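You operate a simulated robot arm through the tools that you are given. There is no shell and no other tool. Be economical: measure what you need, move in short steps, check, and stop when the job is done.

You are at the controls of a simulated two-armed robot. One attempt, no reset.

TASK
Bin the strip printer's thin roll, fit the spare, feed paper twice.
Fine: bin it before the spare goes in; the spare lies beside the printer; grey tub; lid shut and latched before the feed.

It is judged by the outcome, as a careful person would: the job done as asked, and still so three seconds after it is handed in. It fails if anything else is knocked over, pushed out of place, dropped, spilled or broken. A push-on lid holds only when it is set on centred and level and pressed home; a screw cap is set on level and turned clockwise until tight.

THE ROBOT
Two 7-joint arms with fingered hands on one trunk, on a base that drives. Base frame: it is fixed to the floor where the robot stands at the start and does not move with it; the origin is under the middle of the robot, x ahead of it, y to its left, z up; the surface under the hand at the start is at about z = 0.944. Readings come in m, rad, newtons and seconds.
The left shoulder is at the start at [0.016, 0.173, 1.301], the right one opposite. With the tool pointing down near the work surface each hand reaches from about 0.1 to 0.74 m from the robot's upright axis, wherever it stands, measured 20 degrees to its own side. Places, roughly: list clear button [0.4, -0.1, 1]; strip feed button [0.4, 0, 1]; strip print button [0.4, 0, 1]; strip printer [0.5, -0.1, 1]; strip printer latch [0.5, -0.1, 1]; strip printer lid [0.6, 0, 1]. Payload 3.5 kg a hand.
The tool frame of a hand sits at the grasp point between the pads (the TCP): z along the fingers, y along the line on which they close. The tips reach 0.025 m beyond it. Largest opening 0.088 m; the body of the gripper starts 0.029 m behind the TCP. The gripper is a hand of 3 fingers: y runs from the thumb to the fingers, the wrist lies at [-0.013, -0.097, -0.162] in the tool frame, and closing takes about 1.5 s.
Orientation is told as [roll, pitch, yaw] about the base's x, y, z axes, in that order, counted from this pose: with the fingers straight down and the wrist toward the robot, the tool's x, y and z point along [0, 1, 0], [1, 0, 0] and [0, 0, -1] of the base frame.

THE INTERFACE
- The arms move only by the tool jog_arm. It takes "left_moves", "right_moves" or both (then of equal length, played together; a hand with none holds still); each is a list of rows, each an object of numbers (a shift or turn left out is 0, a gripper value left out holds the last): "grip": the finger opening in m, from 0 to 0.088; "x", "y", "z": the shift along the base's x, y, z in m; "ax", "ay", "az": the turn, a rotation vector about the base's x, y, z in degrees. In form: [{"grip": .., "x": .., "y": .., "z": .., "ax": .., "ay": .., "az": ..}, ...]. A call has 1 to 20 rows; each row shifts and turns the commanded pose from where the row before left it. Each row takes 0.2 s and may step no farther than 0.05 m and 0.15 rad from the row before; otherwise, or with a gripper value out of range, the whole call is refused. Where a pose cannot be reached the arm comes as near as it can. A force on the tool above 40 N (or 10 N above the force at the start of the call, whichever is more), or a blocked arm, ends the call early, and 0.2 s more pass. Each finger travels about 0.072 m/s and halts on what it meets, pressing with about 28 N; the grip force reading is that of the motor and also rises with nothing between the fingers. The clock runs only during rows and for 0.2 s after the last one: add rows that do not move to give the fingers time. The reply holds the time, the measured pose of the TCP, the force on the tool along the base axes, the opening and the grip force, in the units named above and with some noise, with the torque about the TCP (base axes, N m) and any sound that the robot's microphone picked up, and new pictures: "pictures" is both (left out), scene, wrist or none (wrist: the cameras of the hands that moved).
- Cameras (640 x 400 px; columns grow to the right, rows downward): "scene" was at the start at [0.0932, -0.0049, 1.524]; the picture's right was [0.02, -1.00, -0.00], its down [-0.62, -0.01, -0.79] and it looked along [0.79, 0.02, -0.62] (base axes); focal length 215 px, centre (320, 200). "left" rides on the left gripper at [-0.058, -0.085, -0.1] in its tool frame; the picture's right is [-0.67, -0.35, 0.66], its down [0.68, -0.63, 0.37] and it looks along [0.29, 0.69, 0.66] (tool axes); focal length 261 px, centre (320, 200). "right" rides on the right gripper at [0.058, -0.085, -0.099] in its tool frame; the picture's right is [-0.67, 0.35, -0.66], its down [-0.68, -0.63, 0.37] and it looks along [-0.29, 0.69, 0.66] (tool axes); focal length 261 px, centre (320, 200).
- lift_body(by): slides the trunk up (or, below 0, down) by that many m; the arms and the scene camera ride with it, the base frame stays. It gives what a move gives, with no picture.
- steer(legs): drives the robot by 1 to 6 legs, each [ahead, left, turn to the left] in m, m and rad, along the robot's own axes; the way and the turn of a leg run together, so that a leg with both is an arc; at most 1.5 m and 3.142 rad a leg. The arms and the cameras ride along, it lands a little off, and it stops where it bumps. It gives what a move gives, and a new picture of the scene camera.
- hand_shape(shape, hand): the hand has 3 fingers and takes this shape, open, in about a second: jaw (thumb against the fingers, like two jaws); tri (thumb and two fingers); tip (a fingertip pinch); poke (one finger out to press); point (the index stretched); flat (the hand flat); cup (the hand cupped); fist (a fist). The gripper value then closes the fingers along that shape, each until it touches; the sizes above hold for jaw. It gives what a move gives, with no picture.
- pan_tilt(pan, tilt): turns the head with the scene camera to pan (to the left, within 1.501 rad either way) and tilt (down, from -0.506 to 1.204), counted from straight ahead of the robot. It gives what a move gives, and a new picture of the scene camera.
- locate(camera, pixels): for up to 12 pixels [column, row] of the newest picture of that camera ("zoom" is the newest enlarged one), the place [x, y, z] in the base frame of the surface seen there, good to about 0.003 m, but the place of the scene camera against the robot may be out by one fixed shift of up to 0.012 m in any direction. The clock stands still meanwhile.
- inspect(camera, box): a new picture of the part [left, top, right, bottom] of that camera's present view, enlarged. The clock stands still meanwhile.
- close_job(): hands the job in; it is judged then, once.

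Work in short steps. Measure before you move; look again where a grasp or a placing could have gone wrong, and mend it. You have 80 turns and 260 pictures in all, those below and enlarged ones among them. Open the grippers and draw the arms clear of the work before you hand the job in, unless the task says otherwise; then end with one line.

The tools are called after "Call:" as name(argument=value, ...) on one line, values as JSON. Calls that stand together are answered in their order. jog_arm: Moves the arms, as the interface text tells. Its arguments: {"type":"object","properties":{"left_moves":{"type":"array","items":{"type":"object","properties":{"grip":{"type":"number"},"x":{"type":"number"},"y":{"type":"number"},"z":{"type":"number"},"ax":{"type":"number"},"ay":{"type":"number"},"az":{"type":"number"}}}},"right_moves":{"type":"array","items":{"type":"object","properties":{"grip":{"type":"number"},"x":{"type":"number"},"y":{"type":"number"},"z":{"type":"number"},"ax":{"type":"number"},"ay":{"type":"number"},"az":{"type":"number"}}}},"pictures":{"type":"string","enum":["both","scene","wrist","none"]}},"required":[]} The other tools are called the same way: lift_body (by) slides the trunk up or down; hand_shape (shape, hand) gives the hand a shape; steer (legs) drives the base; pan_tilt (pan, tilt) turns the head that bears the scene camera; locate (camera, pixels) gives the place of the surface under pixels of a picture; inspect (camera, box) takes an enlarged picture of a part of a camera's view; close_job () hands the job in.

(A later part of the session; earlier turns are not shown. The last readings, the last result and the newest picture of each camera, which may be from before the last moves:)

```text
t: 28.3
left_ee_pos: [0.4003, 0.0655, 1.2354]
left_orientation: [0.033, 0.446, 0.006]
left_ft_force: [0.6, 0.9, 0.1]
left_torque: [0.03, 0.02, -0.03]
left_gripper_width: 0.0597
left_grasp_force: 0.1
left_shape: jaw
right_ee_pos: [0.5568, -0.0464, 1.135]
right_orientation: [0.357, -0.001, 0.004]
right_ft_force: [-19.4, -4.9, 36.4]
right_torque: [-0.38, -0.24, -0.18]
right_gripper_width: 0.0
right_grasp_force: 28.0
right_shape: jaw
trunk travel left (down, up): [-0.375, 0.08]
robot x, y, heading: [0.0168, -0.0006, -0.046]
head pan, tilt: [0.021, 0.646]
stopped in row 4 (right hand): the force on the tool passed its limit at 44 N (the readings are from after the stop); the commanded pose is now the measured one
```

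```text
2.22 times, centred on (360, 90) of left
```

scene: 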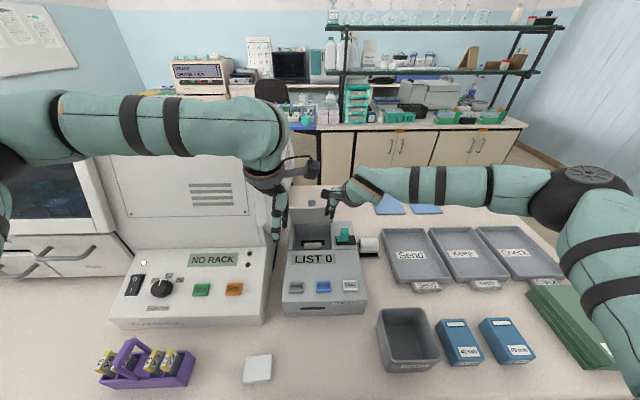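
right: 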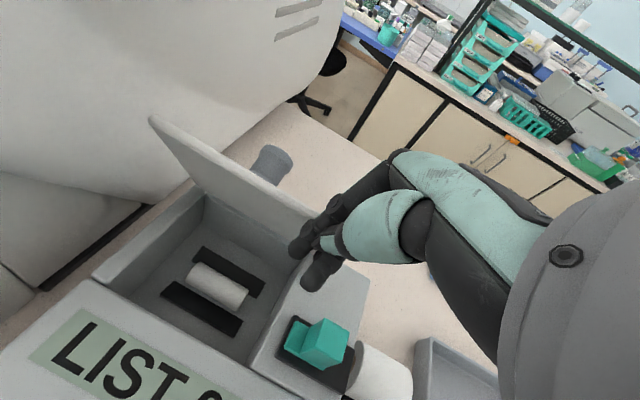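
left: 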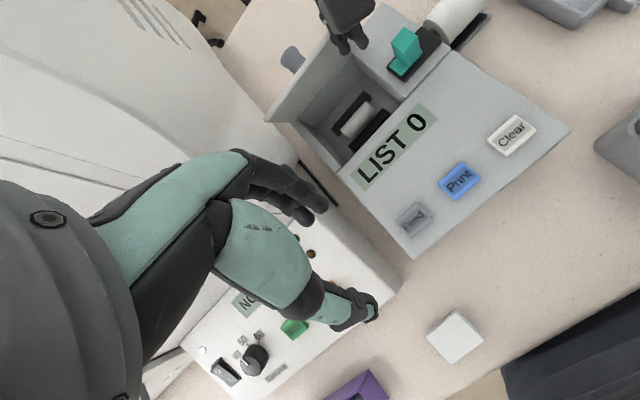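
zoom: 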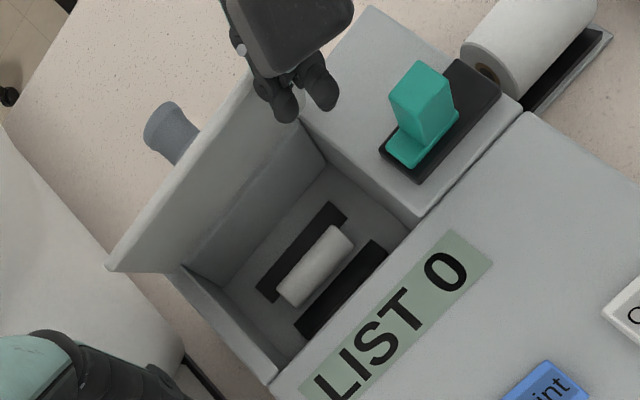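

The lid stands at about 65°. I pitch the right fingers forward, so that only the tips press and the knuckles come off the edge.

Call:
jog_arm(right_moves=[{"ay": -6, "x": -0.004, "z": -0.003}, {"ay": -7, "x": -0.004}, {"ay": -7, "x": -0.002}, {"ay": -7}, {"ay": -5}, {}], pictures="wrist")

```text
t: 29.7
left_ee_pos: [0.4057, 0.0656, 1.2344]
left_orientation: [0.033, 0.45, 0.006]
left_ft_force: [0.4, -0.1, 0.1]
left_torque: [0.0, 0.05, 0.0]
left_gripper_width: 0.06
left_grasp_force: 0.0
left_shape: jaw
right_ee_pos: [0.555, -0.056, 1.1261]
right_orientation: [0.351, -0.261, 0.002]
right_ft_force: [0.2, -0.6, -0.9]
right_torque: [-0.01, -0.01, 0.0]
right_gripper_width: 0.0001
right_grasp_force: 27.9
right_shape: jaw
right hand out of reach, approached as far as the arm can: row 3, 4, 5
trunk travel left (down, up): [-0.375, 0.08]
robot x, y, heading: [0.0152, -0.0014, -0.049]
head pan, tilt: [0.021, 0.646]
```

right: 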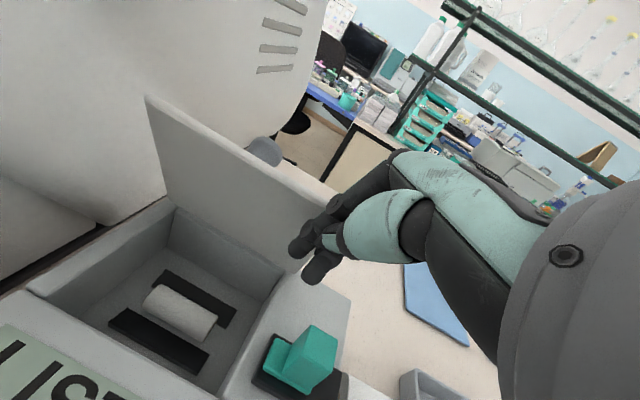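

Force is now zero and the lid looks steeper. I measure it again.

Call:
locate(camera="right", pixels=[[150, 105], [230, 150], [300, 195], [177, 205], [265, 255], [322, 270]])

Call:
jog_arm(right_moves=[{}, {}, {}], pictures="wrist")

```text
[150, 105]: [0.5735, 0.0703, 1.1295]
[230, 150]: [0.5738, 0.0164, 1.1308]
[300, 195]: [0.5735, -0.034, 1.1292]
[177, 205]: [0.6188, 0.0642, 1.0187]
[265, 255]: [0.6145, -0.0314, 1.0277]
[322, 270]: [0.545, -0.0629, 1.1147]
```

```text
t: 30.5
left_ee_pos: [0.4064, 0.0657, 1.2346]
left_orientation: [0.032, 0.452, 0.006]
left_ft_force: [1.4, 0.1, -0.9]
left_torque: [0.0, 0.0, 0.03]
left_gripper_width: 0.06
left_grasp_force: 0.1
left_shape: jaw
right_ee_pos: [0.556, -0.0564, 1.1266]
right_orientation: [0.352, -0.26, 0.001]
right_ft_force: [-1.3, -0.5, 0.8]
right_torque: [0.01, -0.04, -0.03]
right_gripper_width: 0.0
right_grasp_force: 27.9
right_shape: jaw
trunk travel left (down, up): [-0.375, 0.08]
robot x, y, heading: [0.0159, -0.0011, -0.048]
head pan, tilt: [0.021, 0.646]
```

right: 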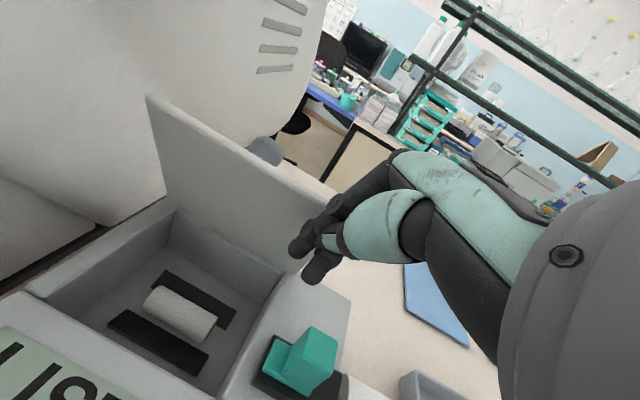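

The lid is steady at about 67° with almost no load, so this may be its stop, where it holds itself. I back the finger off 15 mm to see whether it stays.

Call:
jog_arm(right_moves=[{"x": -0.005}, {"x": -0.005}, {"x": -0.005}, {}, {}], pictures="wrist")

Call:
locate(camera="right", pixels=[[230, 150], [235, 160], [225, 140], [322, 270]])

```text
t: 31.7
left_ee_pos: [0.4064, 0.0662, 1.2332]
left_orientation: [0.031, 0.451, 0.009]
left_ft_force: [1.3, 0.2, 0.2]
left_torque: [0.0, 0.02, 0.03]
left_gripper_width: 0.0599
left_grasp_force: 0.1
left_shape: jaw
right_ee_pos: [0.5548, -0.0575, 1.1262]
right_orientation: [0.351, -0.26, 0.002]
right_ft_force: [-0.2, -0.3, 0.8]
right_torque: [-0.02, -0.02, 0.02]
right_gripper_width: 0.0
right_grasp_force: 28.1
right_shape: jaw
right hand out of reach, approached as far as the arm can: row 1, 2, 3
trunk travel left (down, up): [-0.375, 0.08]
robot x, y, heading: [0.0141, -0.0013, -0.053]
head pan, tilt: [0.021, 0.646]
```

right: 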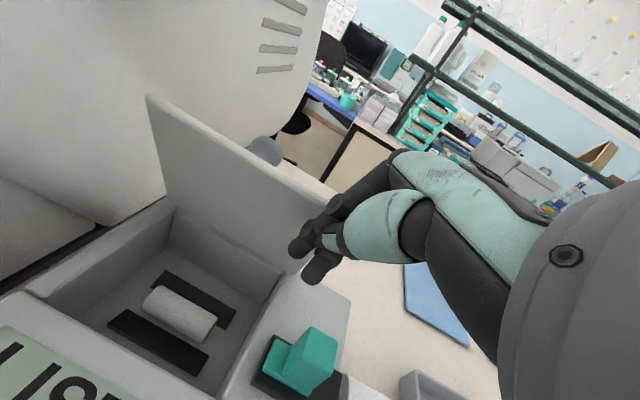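

```text
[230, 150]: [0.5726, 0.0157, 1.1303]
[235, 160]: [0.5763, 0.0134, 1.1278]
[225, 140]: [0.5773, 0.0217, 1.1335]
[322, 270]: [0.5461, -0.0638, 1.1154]
```

The arm did not move because it is at a joint limit. I undo the pitch while backing away.

Call:
jog_arm(right_moves=[{"ay": 8, "x": -0.005}, {"ay": 8, "x": -0.01}, {"ay": 8, "x": -0.01}, {"ay": 7, "x": -0.01}, {}, {}], pictures="wrist")

```text
t: 33.1
left_ee_pos: [0.4064, 0.0659, 1.2325]
left_orientation: [0.032, 0.454, 0.008]
left_ft_force: [0.2, 0.0, -0.4]
left_torque: [-0.01, 0.01, 0.0]
left_gripper_width: 0.0596
left_grasp_force: 0.0
left_shape: jaw
right_ee_pos: [0.5201, -0.0561, 1.1262]
right_orientation: [0.352, 0.238, 0.002]
right_ft_force: [-0.1, -0.1, 0.8]
right_torque: [-0.01, 0.0, -0.03]
right_gripper_width: 0.0
right_grasp_force: 27.5
right_shape: jaw
trunk travel left (down, up): [-0.375, 0.08]
robot x, y, heading: [0.0154, -0.0024, -0.046]
head pan, tilt: [0.021, 0.646]
```

right: 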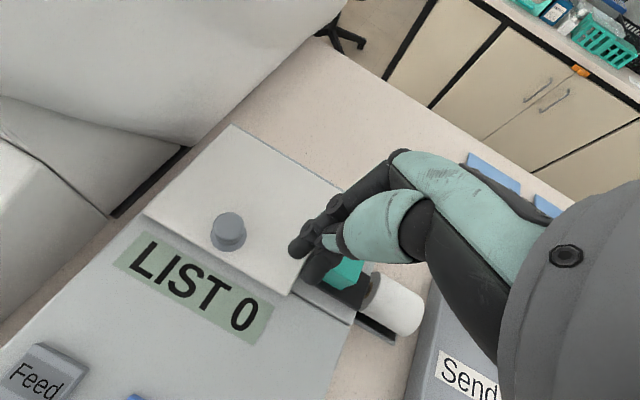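

The lid fell shut, so 67° is not self-holding and it must go past vertical. A straighter finger would avoid the knuckle jam, so I retract the right hand and try the "poke" shape.

Call:
jog_arm(right_moves=[{"x": -0.03, "z": 0.03, "ay": -7}, {"x": -0.03, "z": 0.03, "ay": -6.6}, {"z": 0.02}, {}], pictures="none")

Call:
hand_shape(hand="right", shape="poke")

Call:
jog_arm(right_moves=[{}], left_moves=[{"ay": -8}])

```text
t: 34.1
left_ee_pos: [0.4063, 0.0672, 1.2332]
left_orientation: [0.031, 0.451, 0.006]
left_ft_force: [-0.2, -0.1, 0.5]
left_torque: [-0.03, 0.0, 0.03]
left_gripper_width: 0.0597
left_grasp_force: 0.0
left_shape: jaw
right_ee_pos: [0.4593, -0.0565, 1.2067]
right_orientation: [0.349, -0.001, 0.001]
right_ft_force: [-0.4, 0.5, -0.1]
right_torque: [0.0, 0.01, 0.01]
right_gripper_width: 0.0
right_grasp_force: 28.0
right_shape: jaw
trunk travel left (down, up): [-0.375, 0.08]
robot x, y, heading: [0.0214, 0.0003, -0.048]
head pan, tilt: [0.021, 0.646]
```

```text
t: 35.0
left_ee_pos: [0.407, 0.0652, 1.2339]
left_orientation: [0.034, 0.453, 0.005]
left_ft_force: [-0.5, 0.4, 1.3]
left_torque: [0.01, -0.01, 0.0]
left_gripper_width: 0.0596
left_grasp_force: 0.1
left_shape: jaw
right_ee_pos: [0.4598, -0.0562, 1.2063]
right_orientation: [0.351, 0.001, 0.002]
right_ft_force: [0.2, -0.2, -0.1]
right_torque: [-0.01, 0.01, 0.02]
right_gripper_width: 0.0002
right_grasp_force: 0.1
right_shape: poke
trunk travel left (down, up): [-0.375, 0.08]
robot x, y, heading: [0.0151, -0.0043, -0.048]
head pan, tilt: [0.021, 0.646]
```

```text
t: 35.4
left_ee_pos: [0.4066, 0.0653, 1.2341]
left_orientation: [0.032, 0.308, 0.005]
left_ft_force: [0.3, 0.2, -0.5]
left_torque: [0.0, -0.02, 0.01]
left_gripper_width: 0.0598
left_grasp_force: 0.1
left_shape: jaw
right_ee_pos: [0.4593, -0.057, 1.2077]
right_orientation: [0.352, 0.0, 0.002]
right_ft_force: [-0.3, 0.6, 0.4]
right_torque: [0.03, 0.01, -0.01]
right_gripper_width: 0.0002
right_grasp_force: 0.0
right_shape: poke
trunk travel left (down, up): [-0.375, 0.08]
robot x, y, heading: [0.0114, -0.0014, -0.046]
head pan, tilt: [0.021, 0.646]
```

scene: 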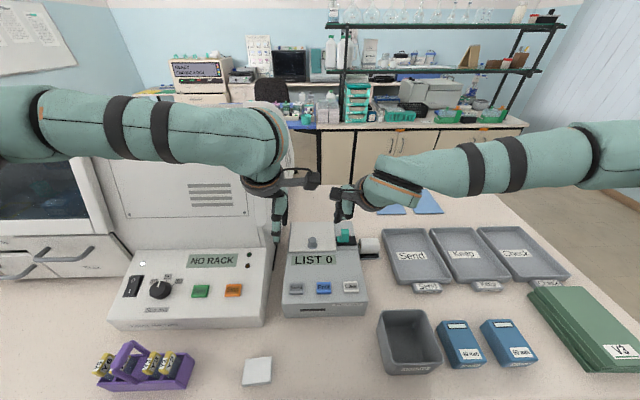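
right: 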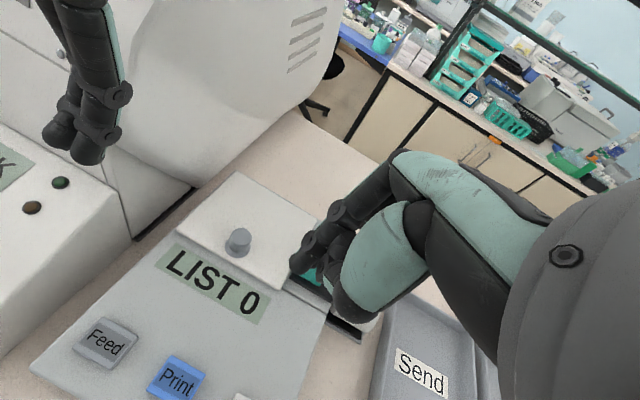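
left: 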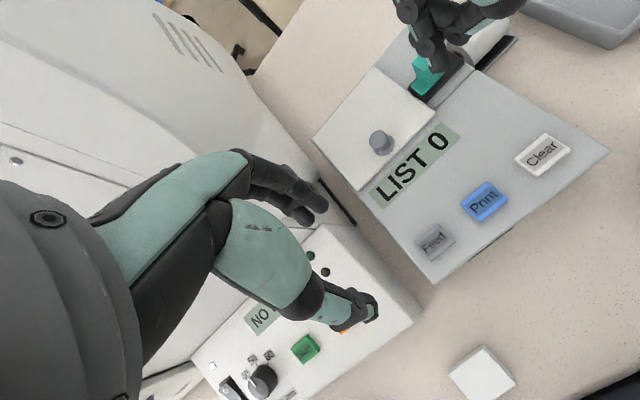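

In "poke" the index is still curled. I try "point", with the index stretched.

Call:
hand_shape(hand="right", shape="point")

Call:
jog_arm(right_moves=[{}], pictures="wrist")

Call:
inspect(camera="left", box=[340, 0, 540, 140])

```text
t: 36.3
left_ee_pos: [0.4072, 0.0658, 1.2338]
left_orientation: [0.032, 0.313, 0.008]
left_ft_force: [0.0, -0.8, -0.3]
left_torque: [0.01, 0.0, -0.03]
left_gripper_width: 0.0598
left_grasp_force: 0.1
left_shape: jaw
right_ee_pos: [0.4601, -0.0562, 1.207]
right_orientation: [0.35, 0.001, 0.003]
right_ft_force: [-0.6, 0.4, 0.3]
right_torque: [0.02, 0.02, 0.02]
right_gripper_width: 0.0
right_grasp_force: 0.1
right_shape: point
trunk travel left (down, up): [-0.375, 0.08]
robot x, y, heading: [0.0171, -0.002, -0.05]
head pan, tilt: [0.021, 0.646]
```

```text
t: 36.7
left_ee_pos: [0.4062, 0.0661, 1.2342]
left_orientation: [0.033, 0.313, 0.008]
left_ft_force: [-0.5, -0.1, -0.2]
left_torque: [-0.02, 0.02, 0.03]
left_gripper_width: 0.0598
left_grasp_force: 0.0
left_shape: jaw
right_ee_pos: [0.4605, -0.0563, 1.2067]
right_orientation: [0.349, -0.002, 0.003]
right_ft_force: [0.5, 0.1, 0.1]
right_torque: [-0.03, 0.01, -0.01]
right_gripper_width: 0.0001
right_grasp_force: 0.0
right_shape: point
trunk travel left (down, up): [-0.375, 0.08]
robot x, y, heading: [0.0176, -0.0052, -0.049]
head pan, tilt: [0.021, 0.646]
```

right: 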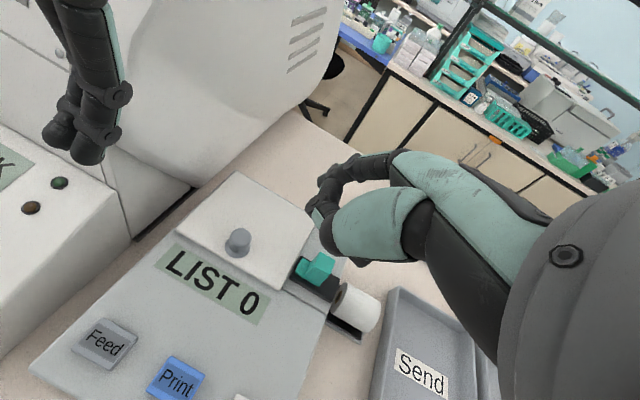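

```text
2.86 times, centred on (440, 70) of left
```

zoom: 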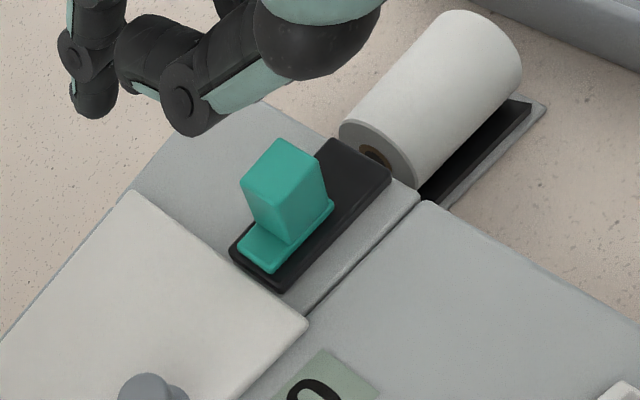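

"point" is no longer either. Pushing with the side of the closed fingers avoids the arch, so I go back to "jaw", close, and yaw the right hand 90° (wrist to the right).

Call:
hand_shape(hand="right", shape="jaw")

Call:
jog_arm(right_moves=[{"grip": 0.0, "x": -0.005, "y": -0.01}, {"az": 8.2}, {"az": 8.2}, {"az": 8.2}, {"az": 8.2}, {"az": 8.2}, {"az": 8.2}, {"az": 8.2}, {"az": 8.2}, {"az": 8.2}, {"az": 8.2}, {"az": 8}, {}, {}])

```text
t: 37.6
left_ee_pos: [0.406, 0.0665, 1.2333]
left_orientation: [0.032, 0.311, 0.006]
left_ft_force: [0.1, -0.2, -0.5]
left_torque: [0.02, 0.01, 0.0]
left_gripper_width: 0.0597
left_grasp_force: 0.1
left_shape: jaw
right_ee_pos: [0.4604, -0.0575, 1.2066]
right_orientation: [0.352, 0.001, 0.001]
right_ft_force: [0.0, -0.6, -0.2]
right_torque: [0.01, 0.01, 0.0]
right_gripper_width: 0.0876
right_grasp_force: 0.0
right_shape: jaw
trunk travel left (down, up): [-0.375, 0.08]
robot x, y, heading: [0.017, -0.0039, -0.052]
head pan, tilt: [0.021, 0.646]
```

```text
t: 40.6
left_ee_pos: [0.4064, 0.0666, 1.2342]
left_orientation: [0.032, 0.312, 0.005]
left_ft_force: [0.4, -0.4, 0.3]
left_torque: [0.02, 0.0, -0.02]
left_gripper_width: 0.0599
left_grasp_force: 0.0
left_shape: jaw
right_ee_pos: [0.4553, -0.067, 1.2068]
right_orientation: [0.352, 0.0, 0.763]
right_ft_force: [0.2, 0.4, -0.3]
right_torque: [0.03, 0.02, 0.0]
right_gripper_width: 0.0001
right_grasp_force: 28.3
right_shape: jaw
right hand out of reach, approached as far as the arm can: row 7, 8, 9, 10, 11, 12
trunk travel left (down, up): [-0.375, 0.08]
robot x, y, heading: [0.0173, -0.0061, -0.048]
head pan, tilt: [0.021, 0.646]
```

scene: 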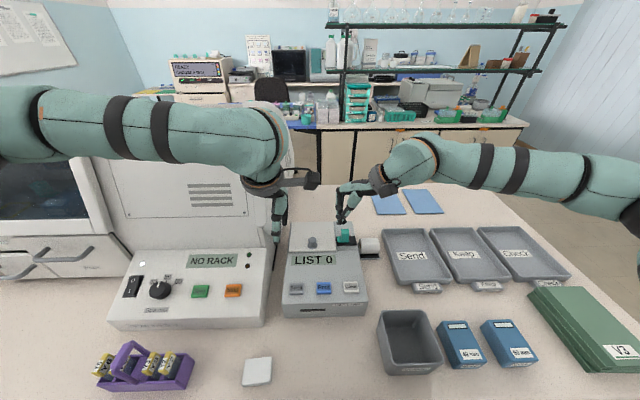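
right: 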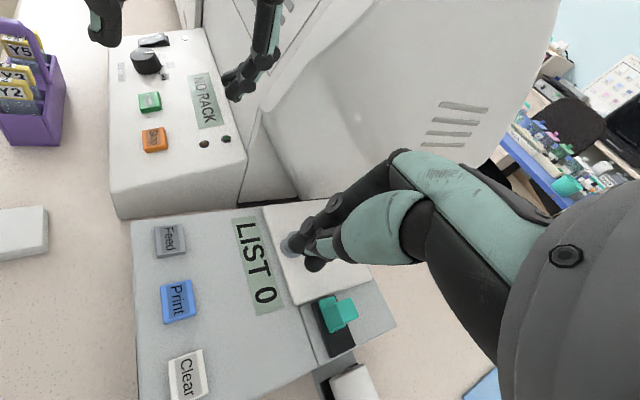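

Yaw stops at 44°. A better idea is to keep the right hand upright but lower, so that its foremost knuckles press the underside well below the edge. I reset the right hand to the right side, and bring the left hand over the knob again.

Call:
jog_arm(left_moves=[{"grip": 0.05}, {}, {}, {}, {"x": 0.029, "y": -0.016, "z": -0.02, "ay": -8}, {"x": 0.029, "y": -0.016, "z": -0.02, "ay": -8}, {"x": 0.029, "y": -0.016, "z": -0.02, "ay": -8}, {"x": 0.028, "y": -0.016, "z": -0.02, "ay": -8}, {}, {}], right_moves=[{"y": -0.03, "az": -8.2}, {"y": -0.03, "az": -8.2}, {"y": -0.03, "az": -8.2}, {"x": -0.015, "az": -8.2}, {"x": -0.015, "az": -8.2}, {"az": -2.7}, {"ax": -7}, {"ax": -7}, {"ax": -6.1}, {}])

```text
t: 42.8
left_ee_pos: [0.5197, 0.0014, 1.1522]
left_orientation: [0.027, -0.244, 0.008]
left_ft_force: [0.8, 0.0, -0.1]
left_torque: [0.02, 0.0, 0.01]
left_gripper_width: 0.0499
left_grasp_force: 0.0
left_shape: jaw
right_ee_pos: [0.4251, -0.1575, 1.2068]
right_orientation: [0.001, 0.002, 0.002]
right_ft_force: [0.4, 0.0, 0.2]
right_torque: [-0.01, -0.04, -0.03]
right_gripper_width: 0.0
right_grasp_force: 28.3
right_shape: jaw
trunk travel left (down, up): [-0.375, 0.08]
robot x, y, heading: [0.0141, -0.0013, -0.048]
head pan, tilt: [0.021, 0.646]
```

scene: 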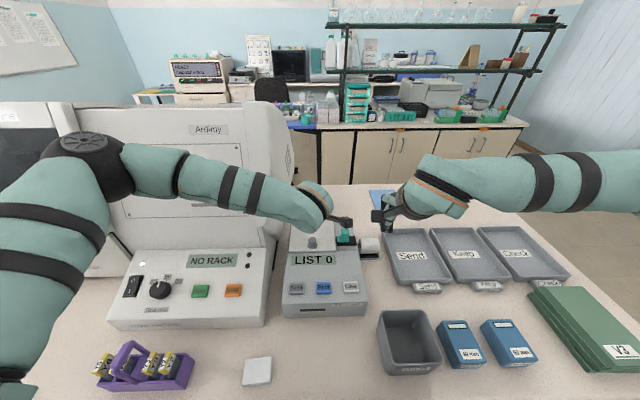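
right: 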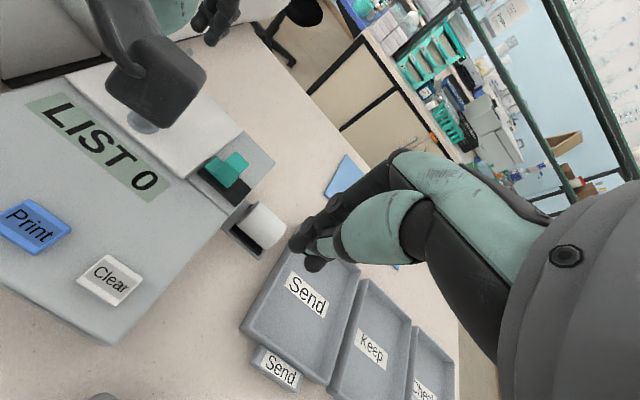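
left: 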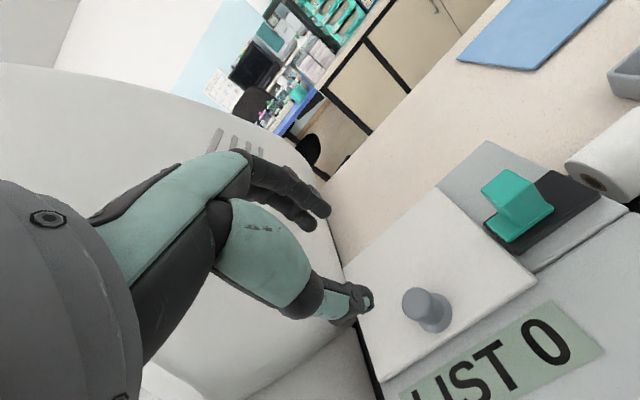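

I lower the left hand onto the knob, close, and swing the lid up to about 44°.

Call:
jog_arm(left_moves=[{"z": -0.045}, {"z": -0.045}, {}, {"grip": 0.0}, {}, {}, {}, {"x": 0.0061, "z": 0.0131, "ay": 8}, {"x": 0.0079, "z": 0.0122, "ay": 8}, {"x": 0.0094, "z": 0.0109, "ay": 8}, {"x": 0.0109, "z": 0.0096, "ay": 8}, {"x": 0.0122, "z": 0.0079, "ay": 8}, {"x": 0.0065, "z": 0.0034, "ay": 4}, {}], pictures="wrist")

```text
t: 45.8
left_ee_pos: [0.5742, -0.0002, 1.1211]
left_orientation: [0.034, 0.522, 0.006]
left_ft_force: [-0.8, -6.8, -0.8]
left_torque: [-0.09, 0.01, 0.04]
left_gripper_width: 0.0149
left_grasp_force: 27.8
left_shape: jaw
right_ee_pos: [0.4265, -0.1586, 1.2057]
right_orientation: [0.0, -0.001, 0.002]
right_ft_force: [0.6, 0.7, 0.5]
right_torque: [0.02, 0.01, -0.01]
right_gripper_width: 0.0
right_grasp_force: 27.5
right_shape: jaw
trunk travel left (down, up): [-0.375, 0.08]
robot x, y, heading: [0.0142, -0.0036, -0.046]
head pan, tilt: [0.021, 0.646]
```

left: 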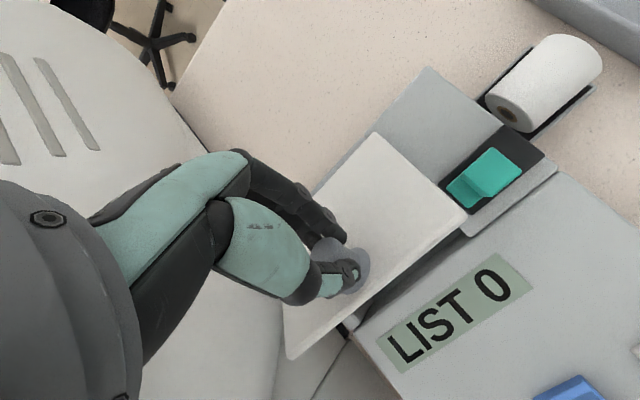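

The lid is held at about 44°. I bring the right hand low in front of the opening.

Call:
jog_arm(right_moves=[{"x": -0.01, "y": 0.04}, {"x": -0.01, "y": 0.04}, {"y": 0.043}, {"z": -0.045}, {"z": -0.05}, {"z": -0.048}, {"x": 0.02}, {}], pictures="both")

```text
t: 47.6
left_ee_pos: [0.5754, 0.0009, 1.1206]
left_orientation: [0.034, 0.52, 0.01]
left_ft_force: [-1.2, -8.1, -0.9]
left_torque: [-0.16, 0.01, 0.04]
left_gripper_width: 0.0145
left_grasp_force: 27.8
left_shape: jaw
right_ee_pos: [0.4252, -0.0352, 1.0625]
right_orientation: [0.003, -0.001, 0.004]
right_ft_force: [0.1, 1.2, 0.0]
right_torque: [-0.01, 0.0, 0.0]
right_gripper_width: 0.0001
right_grasp_force: 28.0
right_shape: jaw
trunk travel left (down, up): [-0.375, 0.08]
robot x, y, heading: [0.0144, -0.0014, -0.053]
head pan, tilt: [0.021, 0.646]
```

scene: 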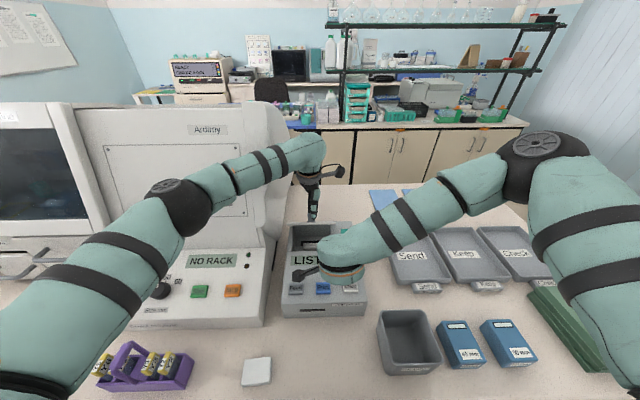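
right: 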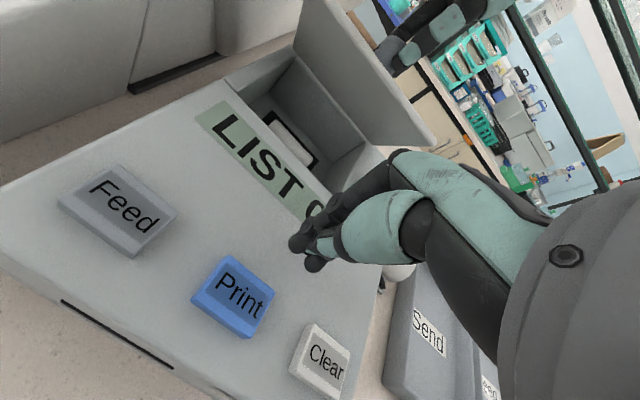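

I measure the foremost points of the right hand against the lid edge.

Call:
locate(camera="right", pixels=[[395, 158], [380, 172], [345, 200], [310, 235], [320, 262], [430, 140], [330, 50], [420, 165]])

```text
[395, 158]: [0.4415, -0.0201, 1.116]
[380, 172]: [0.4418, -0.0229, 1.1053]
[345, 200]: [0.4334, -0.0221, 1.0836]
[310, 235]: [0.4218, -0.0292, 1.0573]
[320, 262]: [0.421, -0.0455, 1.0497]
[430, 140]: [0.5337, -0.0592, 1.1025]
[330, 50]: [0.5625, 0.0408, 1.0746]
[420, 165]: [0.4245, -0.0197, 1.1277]
```

The finger fronts lie only 20–30 mm ahead of the TCP, about 45 mm above it, so the hand fits under the lid. I advance to contact.

Call:
jog_arm(right_moves=[{"x": 0.025, "z": -0.003}, {"x": 0.02}, {"x": 0.015}, {"x": 0.008}, {"x": 0.006}, {"x": 0.005}, {}], pictures="wrist")

```text
t: 49.2
left_ee_pos: [0.5698, -0.0002, 1.1243]
left_orientation: [0.036, 0.516, 0.007]
left_ft_force: [18.2, -11.3, 4.6]
left_torque: [-0.2, -0.35, 0.02]
left_gripper_width: 0.0148
left_grasp_force: 27.8
left_shape: jaw
right_ee_pos: [0.5005, -0.0347, 1.061]
right_orientation: [0.003, -0.001, 0.006]
right_ft_force: [-29.8, 2.1, 6.9]
right_torque: [-0.16, -1.52, -0.19]
right_gripper_width: 0.0
right_grasp_force: 27.8
right_shape: jaw
trunk travel left (down, up): [-0.375, 0.08]
robot x, y, heading: [0.0153, -0.003, -0.046]
head pan, tilt: [0.021, 0.646]
```

right: 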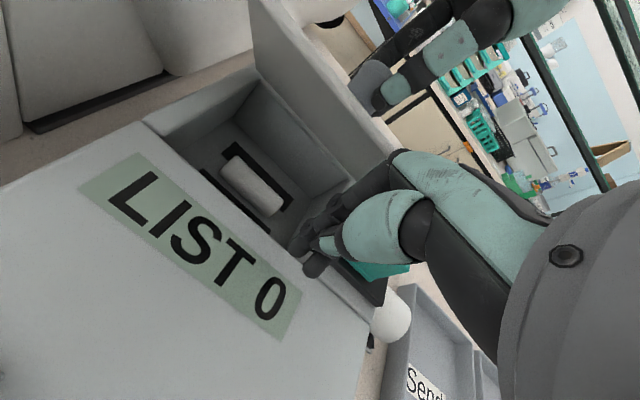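

Firm contact. I ease off 3 mm, then the left hand releases and withdraws up and back.

Call:
jog_arm(left_moves=[{"grip": 0.06}, {}, {}, {}, {"x": 0.006, "z": 0.018}, {"x": 0.006, "z": 0.02}, {"z": 0.04}, {"z": 0.04}, {"x": -0.03, "y": 0.02}, {"x": -0.035, "y": 0.02}, {"x": -0.035, "y": 0.02}, {"x": -0.04}, {"x": -0.03}, {}], right_moves=[{"x": -0.003}, {}, {}, {}, {}, {}, {}, {}, {}, {}, {}, {}, {}, {}])

```text
t: 52.2
left_ee_pos: [0.4163, 0.0623, 1.2391]
left_orientation: [0.032, 0.523, 0.008]
left_ft_force: [1.2, 0.1, 1.3]
left_torque: [0.01, -0.01, -0.02]
left_gripper_width: 0.0597
left_grasp_force: 0.0
left_shape: jaw
right_ee_pos: [0.5003, -0.0332, 1.0597]
right_orientation: [0.0, -0.001, 0.003]
right_ft_force: [-1.8, 0.5, 0.9]
right_torque: [0.02, -0.09, 0.03]
right_gripper_width: 0.0
right_grasp_force: 28.3
right_shape: jaw
trunk travel left (down, up): [-0.375, 0.08]
robot x, y, heading: [0.0183, -0.0031, -0.05]
head pan, tilt: [0.021, 0.646]
```

scene: 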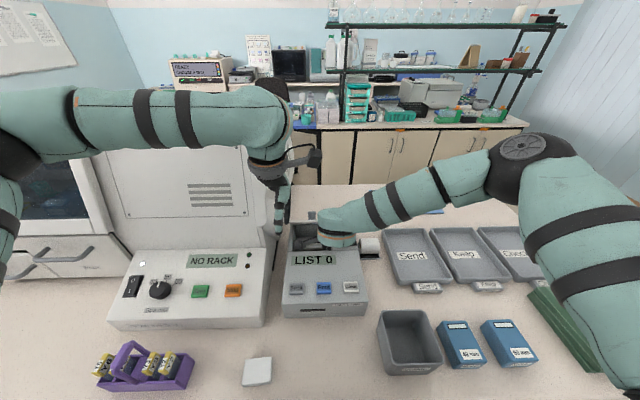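
right: 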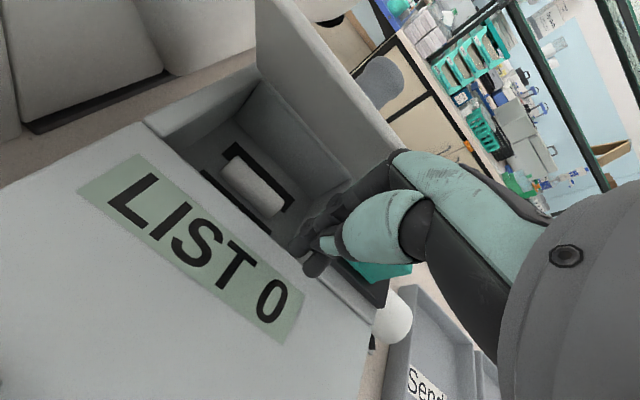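
left: 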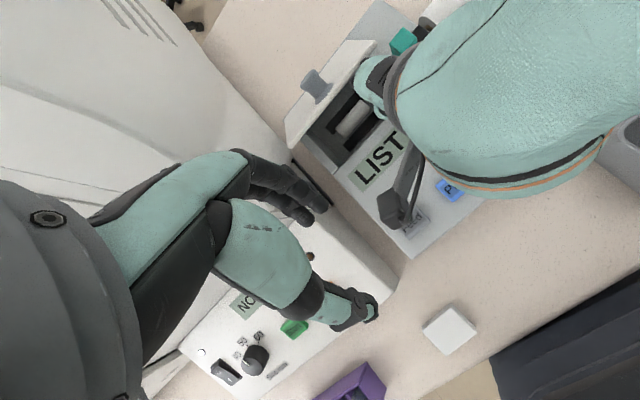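

The lid rests on the right hand. I push forward in small steps at constant height.

Call:
jog_arm(right_moves=[{"x": 0.012}, {"x": 0.012}, {"x": 0.012}, {"x": 0.012}, {"x": 0.012}, {}])

```text
t: 53.6
left_ee_pos: [0.4163, 0.0609, 1.2395]
left_orientation: [0.032, 0.522, 0.008]
left_ft_force: [0.0, -0.5, -0.1]
left_torque: [0.05, 0.0, -0.01]
left_gripper_width: 0.0593
left_grasp_force: 0.1
left_shape: jaw
right_ee_pos: [0.5613, -0.0332, 1.0613]
right_orientation: [0.0, 0.0, 0.004]
right_ft_force: [0.8, 1.1, 0.3]
right_torque: [0.01, 0.02, -0.01]
right_gripper_width: 0.0
right_grasp_force: 28.1
right_shape: jaw
trunk travel left (down, up): [-0.375, 0.08]
robot x, y, heading: [0.0172, 0.0029, -0.049]
head pan, tilt: [0.021, 0.646]
```

scene: 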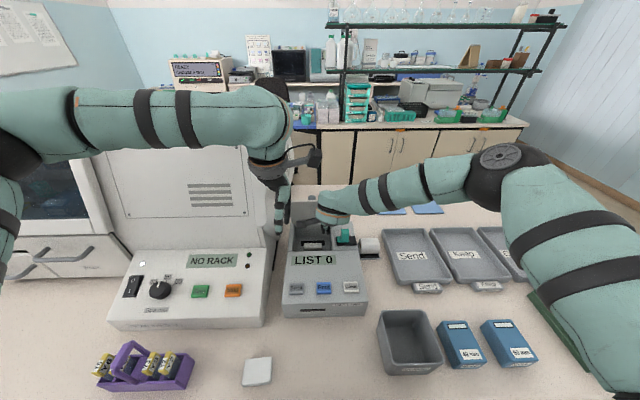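
right: 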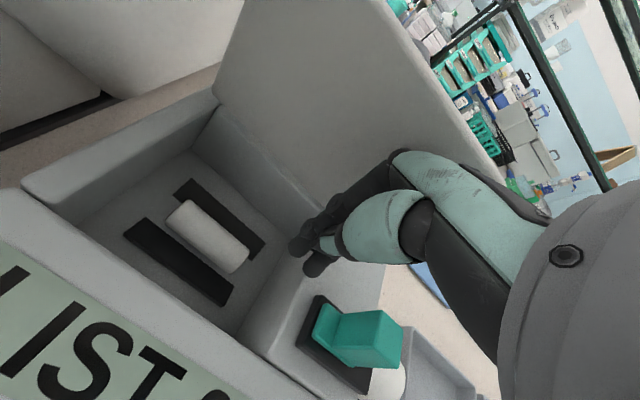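

Good progress with no force. I push another 40 mm.

Call:
jog_arm(right_moves=[{"x": 0.012}, {"x": 0.012}, {"x": 0.01}, {"x": 0.008}, {}], pictures="wrist")

Call:
locate(camera="right", pixels=[[225, 90], [215, 120], [300, 30], [340, 120], [250, 60], [300, 150]])

```text
t: 54.8
left_ee_pos: [0.4164, 0.0616, 1.2387]
left_orientation: [0.033, 0.523, 0.007]
left_ft_force: [0.1, -0.5, 0.3]
left_torque: [0.0, 0.04, 0.0]
left_gripper_width: 0.0596
left_grasp_force: 0.1
left_shape: jaw
right_ee_pos: [0.6024, -0.0336, 1.0599]
right_orientation: [0.0, 0.001, 0.002]
right_ft_force: [0.1, -0.7, 0.8]
right_torque: [-0.02, -0.02, -0.01]
right_gripper_width: 0.0
right_grasp_force: 28.2
right_shape: jaw
trunk travel left (down, up): [-0.375, 0.08]
robot x, y, heading: [0.0188, -0.0056, -0.049]
head pan, tilt: [0.021, 0.646]
```

right: 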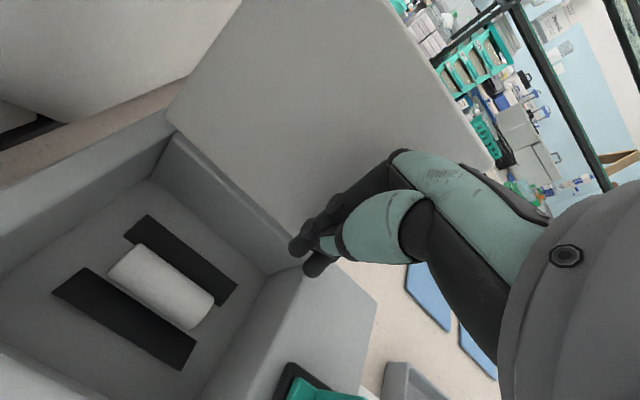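

```text
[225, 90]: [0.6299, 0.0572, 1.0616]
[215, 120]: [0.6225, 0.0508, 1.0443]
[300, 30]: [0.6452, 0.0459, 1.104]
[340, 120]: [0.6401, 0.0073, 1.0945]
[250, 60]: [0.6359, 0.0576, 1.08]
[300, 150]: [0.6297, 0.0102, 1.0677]
```

The lid is past vertical (about 110°) with no force. I withdraw the right hand up and back, open it, and check that the lid stays.

Call:
jog_arm(right_moves=[{"x": -0.02}, {"x": -0.02, "z": 0.02}, {"x": -0.02, "z": 0.04, "grip": 0.05}, {"z": 0.05, "x": -0.01, "y": -0.01}, {"z": 0.03}, {}, {}])

Call:
inspect(camera="right", box=[0, 150, 340, 370])

```text
refused: row 4 steps farther than a row can; nothing moved
```

```text
1.82 times, centred on (170, 260) of right
```

zoom: 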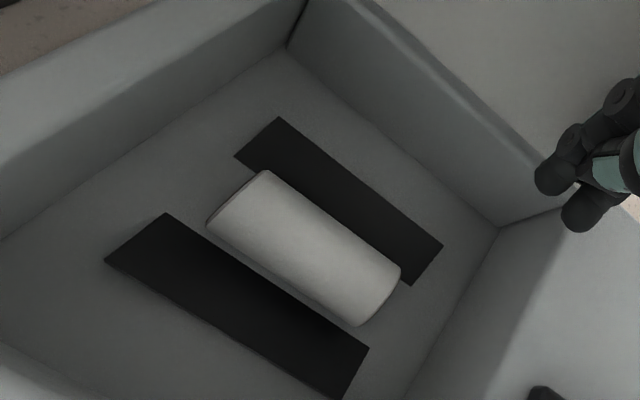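

One row was too long. I measure the roll and bay from this zoom, and retry the retreat.

Call:
locate(camera="zoom", pixels=[[255, 195], [305, 245], [360, 290], [230, 215], [380, 300], [260, 270], [340, 210], [200, 270], [150, 240], [430, 250], [410, 350], [200, 150]])

Call:
jog_arm(right_moves=[{"x": -0.02}, {"x": -0.02, "z": 0.02}, {"x": -0.02, "z": 0.04, "grip": 0.05}, {"z": 0.04, "x": -0.01, "y": -0.01}, {"z": 0.04}, {}, {}])

```text
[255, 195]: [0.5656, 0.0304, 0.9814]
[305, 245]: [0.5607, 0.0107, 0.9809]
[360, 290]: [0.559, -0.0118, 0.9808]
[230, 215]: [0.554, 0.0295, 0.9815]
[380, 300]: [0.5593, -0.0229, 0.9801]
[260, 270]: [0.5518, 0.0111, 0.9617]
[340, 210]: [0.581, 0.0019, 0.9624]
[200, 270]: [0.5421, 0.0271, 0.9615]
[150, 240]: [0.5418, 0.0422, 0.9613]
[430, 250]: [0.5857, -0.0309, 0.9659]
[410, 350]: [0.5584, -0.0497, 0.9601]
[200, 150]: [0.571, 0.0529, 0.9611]
```

```text
t: 56.4
left_ee_pos: [0.4166, 0.0614, 1.2386]
left_orientation: [0.033, 0.522, 0.007]
left_ft_force: [-0.3, 0.9, -1.0]
left_torque: [0.0, 0.03, -0.02]
left_gripper_width: 0.0597
left_grasp_force: 0.0
left_shape: jaw
right_ee_pos: [0.5335, -0.0438, 1.1998]
right_orientation: [0.001, 0.0, 0.003]
right_ft_force: [-0.4, 0.0, 0.3]
right_torque: [0.05, 0.02, -0.01]
right_gripper_width: 0.0181
right_grasp_force: 0.1
right_shape: jaw
trunk travel left (down, up): [-0.375, 0.08]
robot x, y, heading: [0.0175, -0.0029, -0.048]
head pan, tilt: [0.021, 0.646]
```

scene: 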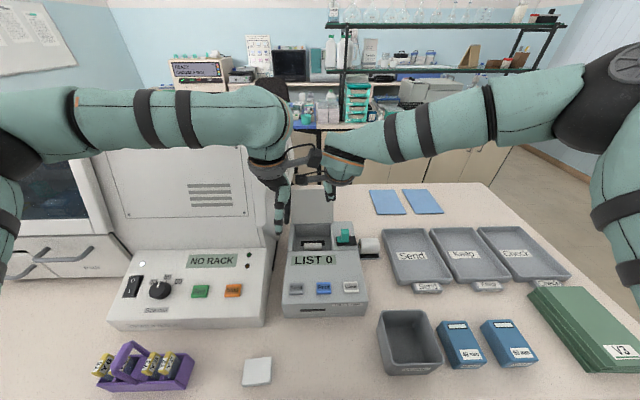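
right: 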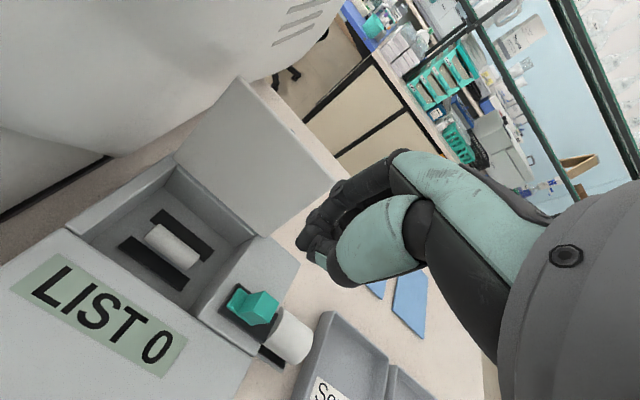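

The lid stays open. The thin roll lies along y, centred at about (0.560, 0.004), with its top at z 0.981 and the bay floor at 0.961. I park the left hand away and bring the right hand above the roll.

Call:
jog_arm(left_moves=[{"x": -0.02, "y": 0.03, "ay": -8}, {"x": -0.02, "y": 0.03, "ay": -8}, {"x": -0.02, "y": 0.03, "ay": -8}, {"y": 0.03, "ay": -6}, {"y": 0.02}, {}, {}, {}], right_moves=[{"grip": 0.048}, {}, {"x": 0.013, "y": 0.024}, {"x": 0.0135, "y": 0.024}, {"z": -0.045}, {"z": -0.045}, {"z": -0.03}, {}])

```text
t: 58.2
left_ee_pos: [0.3571, 0.1727, 1.2383]
left_orientation: [0.03, 0.104, 0.007]
left_ft_force: [0.4, -0.1, -0.3]
left_torque: [-0.02, -0.03, -0.02]
left_gripper_width: 0.0596
left_grasp_force: 0.1
left_shape: jaw
left hand out of reach, approached as far as the arm can: row 4
right_ee_pos: [0.5597, 0.0044, 1.0801]
right_orientation: [0.0, -0.001, 0.003]
right_ft_force: [0.8, 0.0, -0.1]
right_torque: [0.02, -0.01, -0.03]
right_gripper_width: 0.0186
right_grasp_force: 0.1
right_shape: jaw
trunk travel left (down, up): [-0.375, 0.08]
robot x, y, heading: [0.0167, -0.0029, -0.046]
head pan, tilt: [0.021, 0.646]
```

scene: 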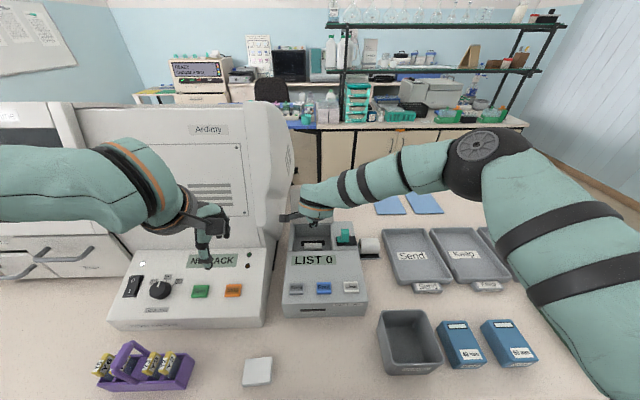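
right: 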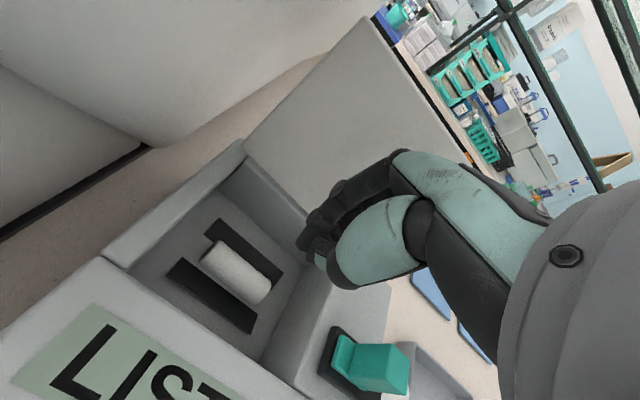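
left: 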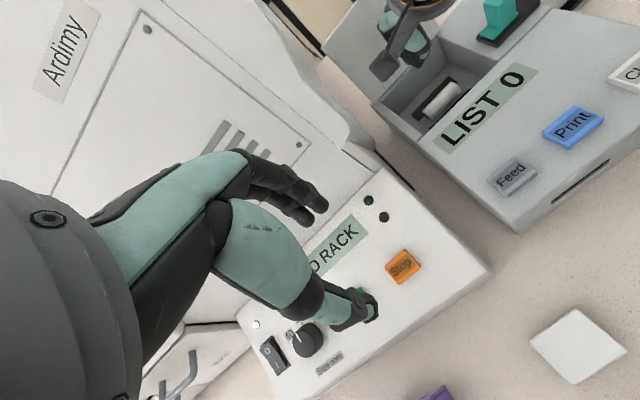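

The right opening reads only 0.0186 despite the 0.048 command. I reset the jaw shape to free the fingers.

Call:
hand_shape(hand="right", shape="jaw")

Call:
jog_arm(right_moves=[{"grip": 0.06}, {}, {}, {}, {}], pictures="wrist")

```text
t: 59.1
left_ee_pos: [0.3569, 0.1736, 1.2393]
left_orientation: [0.029, 0.102, 0.007]
left_ft_force: [0.2, -0.3, -0.3]
left_torque: [0.0, 0.02, 0.0]
left_gripper_width: 0.0597
left_grasp_force: 0.2
left_shape: jaw
right_ee_pos: [0.5612, 0.0033, 1.081]
right_orientation: [0.0, 0.001, 0.001]
right_ft_force: [-1.1, 0.5, -0.5]
right_torque: [-0.01, 0.0, 0.02]
right_gripper_width: 0.0876
right_grasp_force: 0.1
right_shape: jaw
trunk travel left (down, up): [-0.375, 0.08]
robot x, y, heading: [0.0138, -0.0022, -0.048]
head pan, tilt: [0.021, 0.646]
```

```text
t: 60.3
left_ee_pos: [0.3573, 0.1707, 1.2384]
left_orientation: [0.029, 0.103, 0.007]
left_ft_force: [0.3, 0.8, -0.1]
left_torque: [0.04, -0.01, 0.04]
left_gripper_width: 0.0595
left_grasp_force: 0.1
left_shape: jaw
right_ee_pos: [0.5597, 0.0044, 1.0813]
right_orientation: [-0.001, -0.001, 0.003]
right_ft_force: [0.0, 0.9, 1.0]
right_torque: [0.0, 0.01, 0.0]
right_gripper_width: 0.0605
right_grasp_force: 0.1
right_shape: jaw
trunk travel left (down, up): [-0.375, 0.08]
robot x, y, heading: [0.0144, -0.0015, -0.048]
head pan, tilt: [0.021, 0.646]
```

right: 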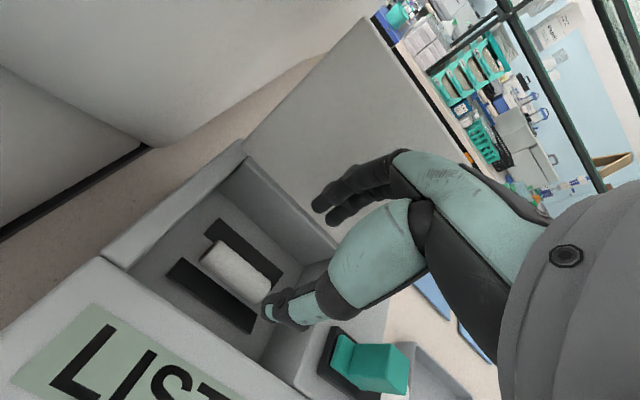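

The hand is fine now. I re-measure the roll's ends before descending.

Call:
locate(camera="right", pixels=[[225, 252], [237, 268], [255, 285], [215, 258], [230, 245], [245, 262], [235, 285]])

```text
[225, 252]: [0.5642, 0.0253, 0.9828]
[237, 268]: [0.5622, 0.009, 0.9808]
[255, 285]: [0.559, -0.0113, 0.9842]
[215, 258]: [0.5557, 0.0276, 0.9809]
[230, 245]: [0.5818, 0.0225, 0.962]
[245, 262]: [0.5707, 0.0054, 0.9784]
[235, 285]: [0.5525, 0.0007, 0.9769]
```

The roll centre is about x 0.562, y 0.004. I descend to z 0.990 with a 0.05 opening, then close.

Call:
jog_arm(right_moves=[{"grip": 0.052, "x": 0.002}, {"z": -0.025}, {"z": -0.025}, {"z": -0.02}, {"z": -0.012}, {"z": -0.009}, {}], pictures="both")

```text
t: 61.9
left_ee_pos: [0.3554, 0.1721, 1.2392]
left_orientation: [0.028, 0.101, 0.006]
left_ft_force: [-0.1, -0.6, 1.4]
left_torque: [0.02, 0.02, -0.05]
left_gripper_width: 0.0597
left_grasp_force: 0.1
left_shape: jaw
right_ee_pos: [0.5619, 0.0052, 0.9907]
right_orientation: [0.001, -0.005, 0.003]
right_ft_force: [-1.1, 0.1, 11.8]
right_torque: [-0.08, -0.38, -0.03]
right_gripper_width: 0.0513
right_grasp_force: 0.1
right_shape: jaw
trunk travel left (down, up): [-0.375, 0.08]
robot x, y, heading: [0.0155, -0.0036, -0.053]
head pan, tilt: [0.021, 0.646]
```

scene: 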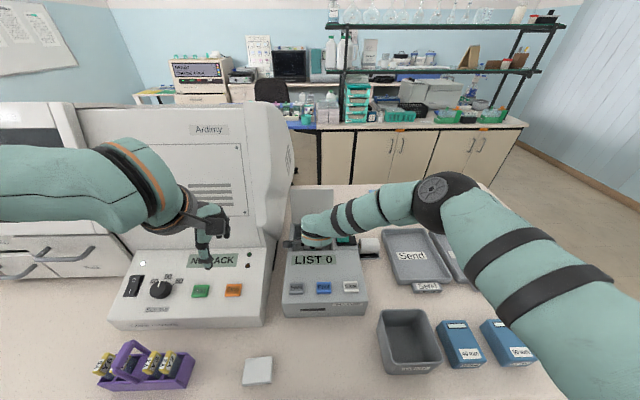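
right: 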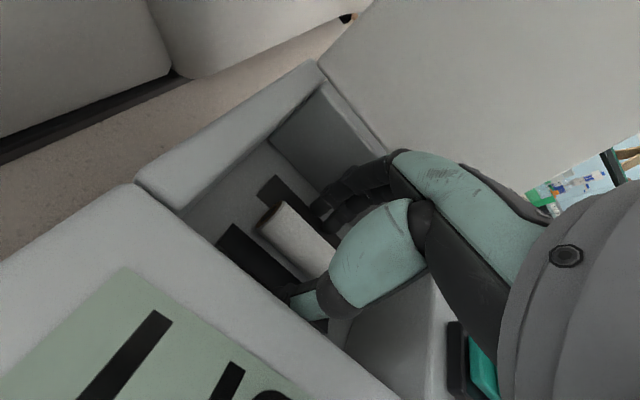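

There is light contact below (12 N). I rise 2 mm and close on the roll.

Call:
jog_arm(right_moves=[{"z": 0.002}, {"grip": 0.0}, {}, {}, {}, {}, {}], pictures="wrist")

```text
t: 63.5
left_ee_pos: [0.3561, 0.1729, 1.2393]
left_orientation: [0.029, 0.104, 0.007]
left_ft_force: [0.0, 0.1, -0.4]
left_torque: [0.04, 0.0, 0.04]
left_gripper_width: 0.0597
left_grasp_force: 0.1
left_shape: jaw
right_ee_pos: [0.5603, 0.004, 0.9912]
right_orientation: [0.0, -0.001, 0.003]
right_ft_force: [-9.2, -0.3, -0.3]
right_torque: [0.02, 0.39, -0.25]
right_gripper_width: 0.0348
right_grasp_force: 28.0
right_shape: jaw
trunk travel left (down, up): [-0.375, 0.08]
robot x, y, heading: [0.0172, -0.0014, -0.051]
head pan, tilt: [0.021, 0.646]
```

right: 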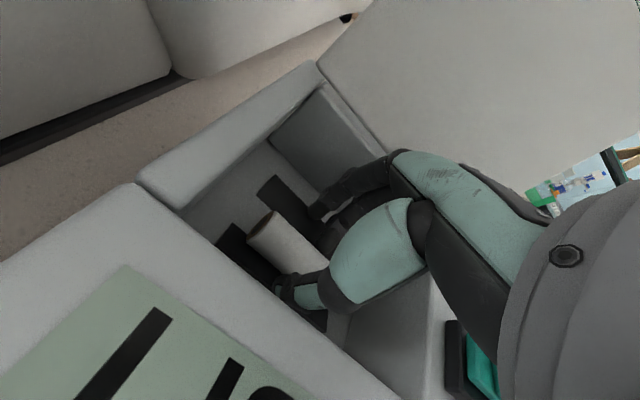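

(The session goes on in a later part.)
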